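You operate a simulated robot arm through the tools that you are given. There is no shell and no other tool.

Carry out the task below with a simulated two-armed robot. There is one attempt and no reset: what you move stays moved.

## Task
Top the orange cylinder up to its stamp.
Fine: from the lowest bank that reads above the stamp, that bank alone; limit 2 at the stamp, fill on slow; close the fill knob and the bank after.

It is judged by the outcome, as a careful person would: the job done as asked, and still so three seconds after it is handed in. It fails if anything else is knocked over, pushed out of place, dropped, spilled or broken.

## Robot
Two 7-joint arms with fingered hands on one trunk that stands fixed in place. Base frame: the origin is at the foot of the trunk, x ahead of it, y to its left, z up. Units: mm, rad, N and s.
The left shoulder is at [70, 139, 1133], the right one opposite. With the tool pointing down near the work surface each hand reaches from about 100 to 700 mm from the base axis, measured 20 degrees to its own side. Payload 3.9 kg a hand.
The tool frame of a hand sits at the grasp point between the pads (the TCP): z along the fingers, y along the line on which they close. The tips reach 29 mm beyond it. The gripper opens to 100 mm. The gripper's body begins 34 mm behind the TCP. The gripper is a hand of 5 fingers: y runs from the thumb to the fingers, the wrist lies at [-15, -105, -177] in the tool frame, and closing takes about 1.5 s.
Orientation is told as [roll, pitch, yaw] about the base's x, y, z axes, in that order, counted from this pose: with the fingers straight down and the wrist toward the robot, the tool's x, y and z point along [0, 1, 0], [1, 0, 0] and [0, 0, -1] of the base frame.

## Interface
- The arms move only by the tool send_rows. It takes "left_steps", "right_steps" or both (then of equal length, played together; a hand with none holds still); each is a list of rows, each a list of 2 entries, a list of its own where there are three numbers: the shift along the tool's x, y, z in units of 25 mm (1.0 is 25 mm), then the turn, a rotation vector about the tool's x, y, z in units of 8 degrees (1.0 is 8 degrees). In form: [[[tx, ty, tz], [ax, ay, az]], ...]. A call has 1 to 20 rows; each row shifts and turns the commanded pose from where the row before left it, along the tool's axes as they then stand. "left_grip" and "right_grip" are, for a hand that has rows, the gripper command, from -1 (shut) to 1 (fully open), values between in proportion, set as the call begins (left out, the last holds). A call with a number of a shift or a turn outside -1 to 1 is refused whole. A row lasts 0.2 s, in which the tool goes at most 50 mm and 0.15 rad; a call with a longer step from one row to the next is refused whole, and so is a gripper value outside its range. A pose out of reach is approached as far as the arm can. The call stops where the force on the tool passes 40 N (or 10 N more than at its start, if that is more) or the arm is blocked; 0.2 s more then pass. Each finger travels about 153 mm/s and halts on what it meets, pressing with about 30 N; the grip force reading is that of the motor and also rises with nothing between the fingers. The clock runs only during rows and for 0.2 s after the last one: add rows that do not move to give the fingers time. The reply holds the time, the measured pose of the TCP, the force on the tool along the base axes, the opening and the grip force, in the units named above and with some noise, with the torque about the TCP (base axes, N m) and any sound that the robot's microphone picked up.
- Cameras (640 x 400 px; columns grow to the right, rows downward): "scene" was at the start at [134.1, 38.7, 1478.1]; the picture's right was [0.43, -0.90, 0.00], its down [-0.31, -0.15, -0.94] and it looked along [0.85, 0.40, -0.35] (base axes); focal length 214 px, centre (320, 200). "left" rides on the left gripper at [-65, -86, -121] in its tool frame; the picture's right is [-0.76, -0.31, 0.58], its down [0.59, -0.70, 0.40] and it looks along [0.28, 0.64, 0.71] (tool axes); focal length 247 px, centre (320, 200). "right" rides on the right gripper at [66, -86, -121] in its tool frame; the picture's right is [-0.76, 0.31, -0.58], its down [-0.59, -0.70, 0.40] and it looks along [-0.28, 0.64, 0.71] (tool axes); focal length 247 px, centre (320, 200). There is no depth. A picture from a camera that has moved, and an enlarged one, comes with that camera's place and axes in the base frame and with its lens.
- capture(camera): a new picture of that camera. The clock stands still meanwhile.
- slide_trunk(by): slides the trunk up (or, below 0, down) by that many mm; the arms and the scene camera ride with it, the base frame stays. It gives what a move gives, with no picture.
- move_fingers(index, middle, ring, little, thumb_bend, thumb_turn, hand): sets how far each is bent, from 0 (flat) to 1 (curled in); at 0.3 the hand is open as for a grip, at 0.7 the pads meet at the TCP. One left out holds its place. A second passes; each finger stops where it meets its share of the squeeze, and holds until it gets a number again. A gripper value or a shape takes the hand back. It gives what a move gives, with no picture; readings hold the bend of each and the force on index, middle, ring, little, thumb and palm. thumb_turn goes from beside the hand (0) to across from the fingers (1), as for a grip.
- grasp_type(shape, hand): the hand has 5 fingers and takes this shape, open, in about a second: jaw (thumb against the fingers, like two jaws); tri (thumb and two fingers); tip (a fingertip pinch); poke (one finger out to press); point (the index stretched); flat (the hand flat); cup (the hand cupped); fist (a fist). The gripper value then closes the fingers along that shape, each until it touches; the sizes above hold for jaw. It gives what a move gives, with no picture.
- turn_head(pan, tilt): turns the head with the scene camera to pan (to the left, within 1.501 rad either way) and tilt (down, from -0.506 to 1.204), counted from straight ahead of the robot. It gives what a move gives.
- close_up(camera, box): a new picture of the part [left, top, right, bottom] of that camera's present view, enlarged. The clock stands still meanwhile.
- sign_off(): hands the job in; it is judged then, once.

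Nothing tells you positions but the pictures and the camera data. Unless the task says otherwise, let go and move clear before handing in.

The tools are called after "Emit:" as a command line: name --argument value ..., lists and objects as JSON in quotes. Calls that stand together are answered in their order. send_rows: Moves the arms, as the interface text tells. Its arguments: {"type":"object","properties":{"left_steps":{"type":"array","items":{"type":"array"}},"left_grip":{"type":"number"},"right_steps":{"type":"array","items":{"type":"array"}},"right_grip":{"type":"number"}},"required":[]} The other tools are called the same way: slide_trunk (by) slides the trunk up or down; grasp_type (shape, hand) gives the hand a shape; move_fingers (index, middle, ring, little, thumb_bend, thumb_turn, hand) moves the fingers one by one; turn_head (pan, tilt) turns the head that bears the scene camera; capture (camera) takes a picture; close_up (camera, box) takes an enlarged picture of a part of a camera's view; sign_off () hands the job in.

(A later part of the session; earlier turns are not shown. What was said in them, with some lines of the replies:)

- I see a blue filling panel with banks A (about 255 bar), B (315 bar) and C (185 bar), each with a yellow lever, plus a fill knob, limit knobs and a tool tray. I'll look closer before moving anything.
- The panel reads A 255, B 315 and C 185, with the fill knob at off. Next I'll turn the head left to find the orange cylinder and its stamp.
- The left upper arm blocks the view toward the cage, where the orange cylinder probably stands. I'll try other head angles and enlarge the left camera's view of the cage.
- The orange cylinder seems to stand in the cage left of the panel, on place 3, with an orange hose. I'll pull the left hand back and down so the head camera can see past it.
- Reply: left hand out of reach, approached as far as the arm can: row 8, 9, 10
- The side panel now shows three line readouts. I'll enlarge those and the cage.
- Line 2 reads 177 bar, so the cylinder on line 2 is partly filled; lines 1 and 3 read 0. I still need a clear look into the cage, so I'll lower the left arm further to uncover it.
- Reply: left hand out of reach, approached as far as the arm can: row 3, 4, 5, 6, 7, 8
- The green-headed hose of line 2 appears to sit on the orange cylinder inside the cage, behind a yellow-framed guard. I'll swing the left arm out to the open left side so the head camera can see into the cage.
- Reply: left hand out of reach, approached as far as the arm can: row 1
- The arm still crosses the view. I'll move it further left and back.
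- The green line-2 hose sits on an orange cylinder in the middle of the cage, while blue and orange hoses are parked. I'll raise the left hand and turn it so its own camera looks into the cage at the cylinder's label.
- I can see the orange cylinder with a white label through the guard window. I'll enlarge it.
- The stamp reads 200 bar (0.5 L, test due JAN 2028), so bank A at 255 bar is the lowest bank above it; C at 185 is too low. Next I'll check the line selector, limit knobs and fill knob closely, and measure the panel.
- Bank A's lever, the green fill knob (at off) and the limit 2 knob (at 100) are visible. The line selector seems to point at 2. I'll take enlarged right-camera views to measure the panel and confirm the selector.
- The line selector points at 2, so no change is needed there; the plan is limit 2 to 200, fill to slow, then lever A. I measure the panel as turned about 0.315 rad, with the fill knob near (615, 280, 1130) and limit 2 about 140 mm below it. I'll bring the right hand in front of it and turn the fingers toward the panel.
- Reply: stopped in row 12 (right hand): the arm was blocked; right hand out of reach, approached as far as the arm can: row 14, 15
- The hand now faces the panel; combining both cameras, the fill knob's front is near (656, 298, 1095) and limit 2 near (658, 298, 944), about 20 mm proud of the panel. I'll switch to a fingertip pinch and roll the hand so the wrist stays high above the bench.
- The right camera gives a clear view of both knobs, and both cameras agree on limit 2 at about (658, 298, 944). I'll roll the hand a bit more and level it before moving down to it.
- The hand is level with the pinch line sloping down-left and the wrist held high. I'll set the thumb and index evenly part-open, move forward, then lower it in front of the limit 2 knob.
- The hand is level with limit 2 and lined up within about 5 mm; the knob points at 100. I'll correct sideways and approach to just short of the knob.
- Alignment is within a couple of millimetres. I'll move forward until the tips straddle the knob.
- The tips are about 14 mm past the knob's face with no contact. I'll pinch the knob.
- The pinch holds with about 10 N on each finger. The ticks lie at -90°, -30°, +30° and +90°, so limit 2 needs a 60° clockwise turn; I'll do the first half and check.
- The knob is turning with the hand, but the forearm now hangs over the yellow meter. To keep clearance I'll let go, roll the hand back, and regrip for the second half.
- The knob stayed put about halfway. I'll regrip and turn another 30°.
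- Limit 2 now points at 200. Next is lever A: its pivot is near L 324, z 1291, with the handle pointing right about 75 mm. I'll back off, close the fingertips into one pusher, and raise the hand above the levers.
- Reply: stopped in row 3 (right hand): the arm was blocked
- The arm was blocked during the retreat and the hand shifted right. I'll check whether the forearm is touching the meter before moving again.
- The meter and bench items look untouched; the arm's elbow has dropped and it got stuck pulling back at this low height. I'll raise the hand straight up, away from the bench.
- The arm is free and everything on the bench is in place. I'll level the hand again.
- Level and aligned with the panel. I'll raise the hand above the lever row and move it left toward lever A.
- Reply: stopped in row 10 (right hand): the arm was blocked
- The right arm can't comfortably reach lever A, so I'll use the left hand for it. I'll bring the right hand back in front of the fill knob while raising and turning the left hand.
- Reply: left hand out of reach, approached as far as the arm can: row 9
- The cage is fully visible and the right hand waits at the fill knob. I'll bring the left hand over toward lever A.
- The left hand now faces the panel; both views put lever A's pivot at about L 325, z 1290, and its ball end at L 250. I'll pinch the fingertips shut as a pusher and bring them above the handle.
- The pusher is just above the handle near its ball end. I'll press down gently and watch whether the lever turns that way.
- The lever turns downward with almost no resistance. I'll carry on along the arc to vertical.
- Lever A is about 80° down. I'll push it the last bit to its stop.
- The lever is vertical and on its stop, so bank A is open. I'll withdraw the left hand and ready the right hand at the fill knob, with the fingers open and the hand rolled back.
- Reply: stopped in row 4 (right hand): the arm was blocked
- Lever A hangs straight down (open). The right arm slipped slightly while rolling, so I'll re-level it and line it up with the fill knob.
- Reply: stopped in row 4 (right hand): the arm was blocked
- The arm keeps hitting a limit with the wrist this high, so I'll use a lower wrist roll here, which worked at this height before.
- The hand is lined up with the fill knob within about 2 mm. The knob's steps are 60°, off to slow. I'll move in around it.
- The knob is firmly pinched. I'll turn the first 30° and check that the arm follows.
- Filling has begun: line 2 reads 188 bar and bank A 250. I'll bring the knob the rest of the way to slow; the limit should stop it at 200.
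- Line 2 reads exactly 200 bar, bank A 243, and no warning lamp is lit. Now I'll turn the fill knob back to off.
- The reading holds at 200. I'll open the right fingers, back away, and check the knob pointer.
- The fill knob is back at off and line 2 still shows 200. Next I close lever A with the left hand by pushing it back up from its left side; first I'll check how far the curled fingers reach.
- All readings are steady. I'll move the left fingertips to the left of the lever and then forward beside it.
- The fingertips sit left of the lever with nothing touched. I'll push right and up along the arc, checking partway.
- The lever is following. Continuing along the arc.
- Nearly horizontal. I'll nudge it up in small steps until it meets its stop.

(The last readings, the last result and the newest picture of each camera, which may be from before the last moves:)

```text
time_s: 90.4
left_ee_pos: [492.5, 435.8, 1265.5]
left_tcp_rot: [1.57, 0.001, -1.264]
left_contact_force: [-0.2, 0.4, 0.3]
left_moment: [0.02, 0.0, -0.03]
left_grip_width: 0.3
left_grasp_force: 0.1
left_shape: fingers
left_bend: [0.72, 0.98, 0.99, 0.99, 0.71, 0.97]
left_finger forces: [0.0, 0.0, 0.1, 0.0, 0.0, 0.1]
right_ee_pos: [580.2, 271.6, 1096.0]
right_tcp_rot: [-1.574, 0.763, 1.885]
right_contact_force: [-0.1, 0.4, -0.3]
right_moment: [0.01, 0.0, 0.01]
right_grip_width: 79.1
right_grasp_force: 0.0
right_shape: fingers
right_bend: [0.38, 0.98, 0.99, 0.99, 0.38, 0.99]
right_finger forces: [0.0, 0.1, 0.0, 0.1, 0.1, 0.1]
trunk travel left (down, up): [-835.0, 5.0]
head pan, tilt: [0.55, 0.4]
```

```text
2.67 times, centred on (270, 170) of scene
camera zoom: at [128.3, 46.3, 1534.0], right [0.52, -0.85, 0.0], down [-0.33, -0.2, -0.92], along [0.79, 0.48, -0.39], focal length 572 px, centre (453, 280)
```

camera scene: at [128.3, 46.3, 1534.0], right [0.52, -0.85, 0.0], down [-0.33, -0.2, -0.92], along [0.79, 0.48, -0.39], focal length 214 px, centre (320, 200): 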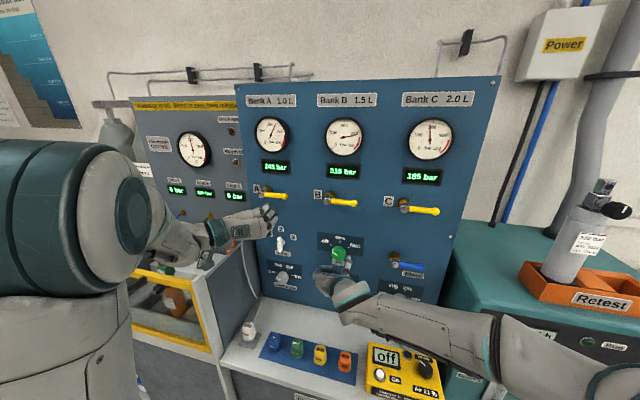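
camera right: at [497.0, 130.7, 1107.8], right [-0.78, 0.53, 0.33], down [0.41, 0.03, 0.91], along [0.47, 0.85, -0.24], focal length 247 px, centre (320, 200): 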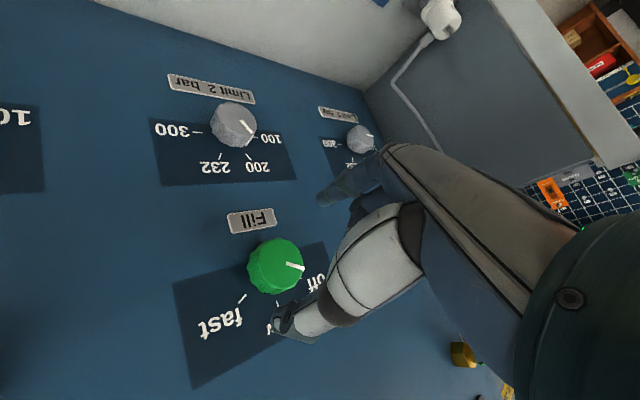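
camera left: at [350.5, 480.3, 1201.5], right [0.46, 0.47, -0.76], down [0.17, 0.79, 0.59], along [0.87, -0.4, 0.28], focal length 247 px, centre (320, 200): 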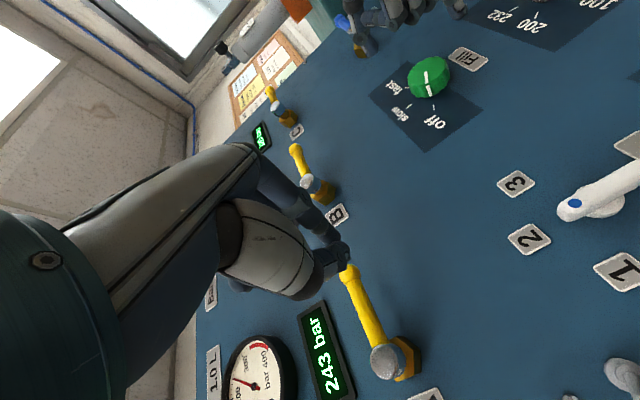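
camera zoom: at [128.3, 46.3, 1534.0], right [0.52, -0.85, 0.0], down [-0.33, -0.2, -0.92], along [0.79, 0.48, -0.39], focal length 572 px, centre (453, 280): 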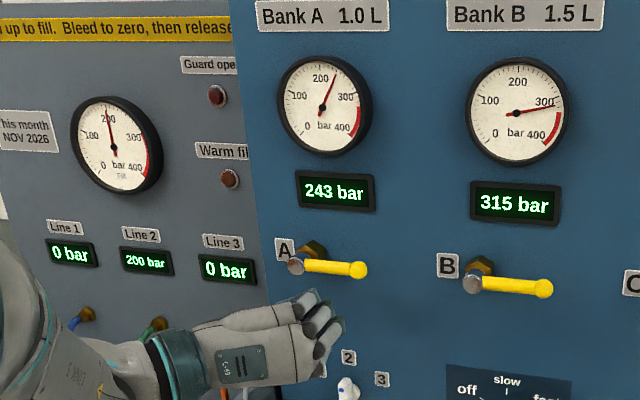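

Lever A is back to horizontal on its stop, line 2 holds 200 bar and bank A 243. I'll draw both hands back from the panel and do a last check.

Emit:
send_rows --left_steps '[[[0, 0, -0.8], [0, 0, 0]], [[0, 0, -0.8], [0, 0, 0]], [[0, 0, -0.8], [0, 0, 0]], [[0, 0, -0.8], [0, 0, 0]]]' --right_steps '[[[0, 0, -0.4], [0, 0, 0]], [[0, 0, -0.4], [0, 0, 0]], [[0, 0, -0.4], [0, 0, 0]], [[0, 0, -0.2], [0, 0, 0]]]'

Emit:
capture --camera "scene"

Emit:
close_up --camera "scene" --box '[250, 170, 450, 320]'

Emit:
capture --camera "right"

Emit:
close_up --camera "scene" --box '[130, 90, 330, 220]'

```text
time_s: 91.4
left_ee_pos: [415.2, 411.8, 1266.2]
left_tcp_rot: [1.573, 0.0, -1.262]
left_contact_force: [0.0, 0.2, 0.6]
left_moment: [0.01, 0.0, 0.02]
left_grip_width: 0.1
left_grasp_force: 0.1
left_shape: fingers
left_bend: [0.72, 0.98, 0.99, 0.99, 0.71, 0.97]
left_finger forces: [0.0, 0.0, 0.1, 0.1, 0.0, 0.1]
right_ee_pos: [546.1, 259.6, 1095.7]
right_tcp_rot: [-1.576, 0.762, 1.881]
right_contact_force: [0.1, -1.0, 0.2]
right_moment: [0.01, 0.04, 0.04]
right_grip_width: 79.2
right_grasp_force: 0.1
right_shape: fingers
right_bend: [0.38, 0.98, 0.99, 0.99, 0.38, 0.99]
right_finger forces: [0.1, 0.0, 0.1, 0.0, 0.1, 0.1]
trunk travel left (down, up): [-835.0, 5.0]
head pan, tilt: [0.55, 0.4]
```

```text
taken
camera scene: at [127.9, 46.2, 1534.1], right [0.52, -0.85, 0.0], down [-0.33, -0.2, -0.92], along [0.79, 0.48, -0.39], focal length 214 px, centre (320, 200)
```

scene: 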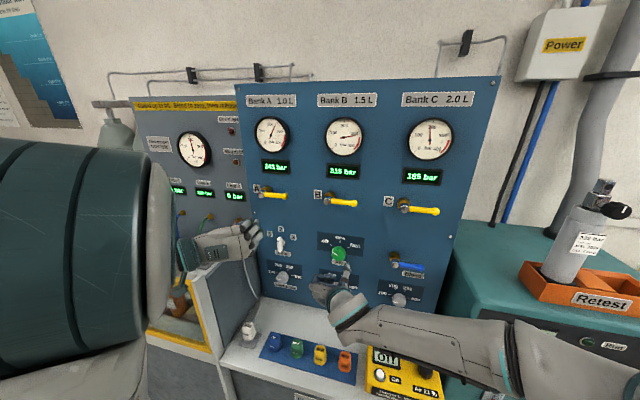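

```text
2.67 times, centred on (350, 245) of scene
camera zoom: at [127.9, 46.2, 1534.1], right [0.52, -0.85, 0.0], down [-0.33, -0.2, -0.92], along [0.79, 0.48, -0.39], focal length 572 px, centre (240, 80)
```

zoom: 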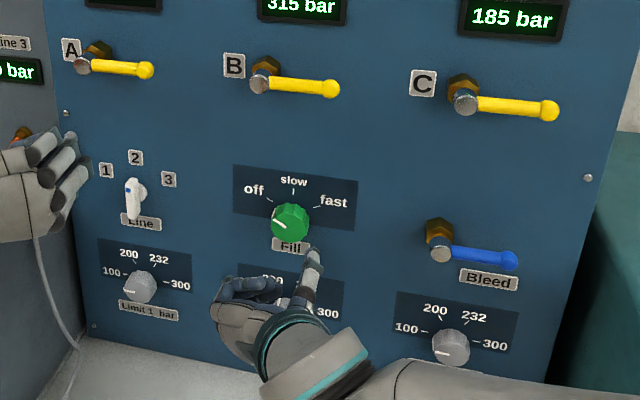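

```text
taken
camera right: at [462.8, 119.5, 1107.9], right [-0.78, 0.53, 0.33], down [0.41, 0.03, 0.91], along [0.47, 0.85, -0.24], focal length 247 px, centre (320, 200)
```

right: 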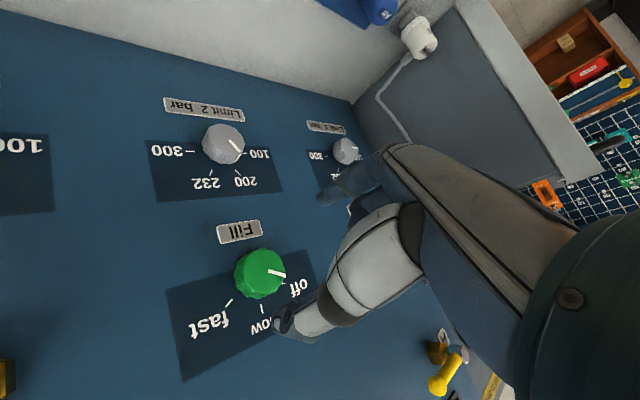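

```text
3.08 times, centred on (230, 155) of scene
camera zoom: at [127.9, 46.2, 1534.1], right [0.52, -0.85, 0.0], down [-0.33, -0.2, -0.92], along [0.79, 0.48, -0.39], focal length 660 px, centre (597, 338)
```

zoom: 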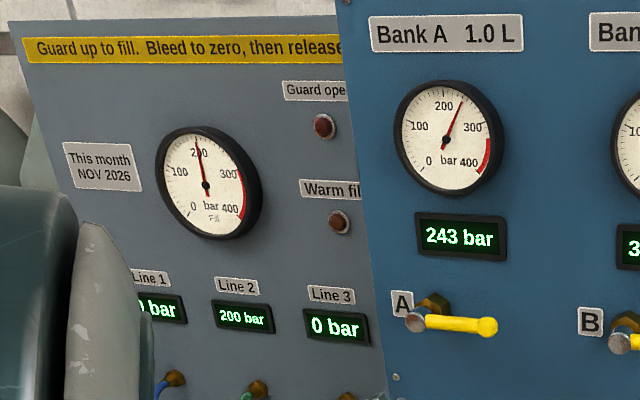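

Emit:
close_up --camera "right" --box '[130, 80, 330, 400]'

Emit:
close_up --camera "scene" --box '[140, 240, 460, 400]'

```text
1.25 times, centred on (230, 240) of right
camera zoom: at [462.8, 119.5, 1107.9], right [-0.78, 0.53, 0.33], down [0.41, 0.03, 0.91], along [0.47, 0.85, -0.24], focal length 309 px, centre (432, 150)
```

zoom: 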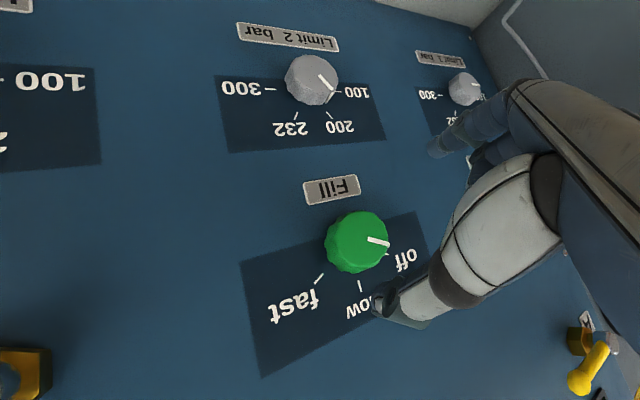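

```text
2.00 times, centred on (300, 320) of scene
camera zoom: at [127.9, 46.2, 1534.1], right [0.52, -0.85, 0.0], down [-0.33, -0.2, -0.92], along [0.79, 0.48, -0.39], focal length 429 px, centre (360, -40)
```

zoom: 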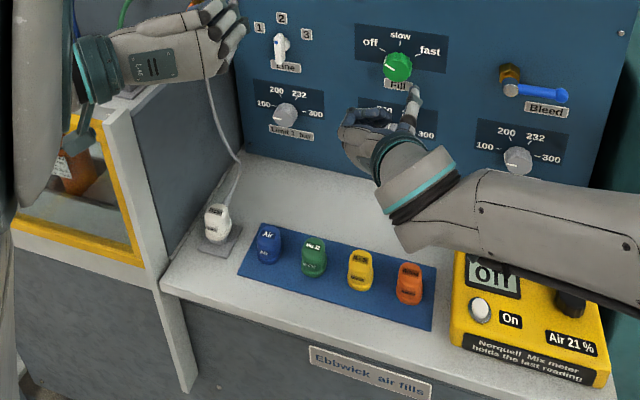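

Final check: the orange cylinder on line 2 reads 200 bar, and limit 2 is at 200. The fill knob is at off, lever A is closed like B and C, nothing on the bench has moved, and both hands are clear. I'm handing in.

Emit:
sign_off

```text
The job is handed in.
```

The orange cylinder is at its stamp: line 2 reads 200 bar, up from 177. I've handed the job in.

- **Bank:** I filled from bank A alone. It read 255 bar, the lowest bank above the 200 bar stamp, and now reads 243. Banks B and C were not touched.
- **Limit 2:** I set it to 200 before opening bank A. The fill stopped at 200.
- **Fill knob:** Filling began as I turned the knob from off toward slow. The line reached 200 when it was a few degrees short of the slow mark, so it never sat exactly on slow.
- **After:** The fill knob is back at off and lever A is closed against its stop. The readings held steady and neither the guard nor the warm-fill lamp was lit.

The right arm jammed a few times while repositioning, once with its forearm over the yellow mix meter. I saw no contact, and nothing on the bench has moved. Both hands are clear of the panel.
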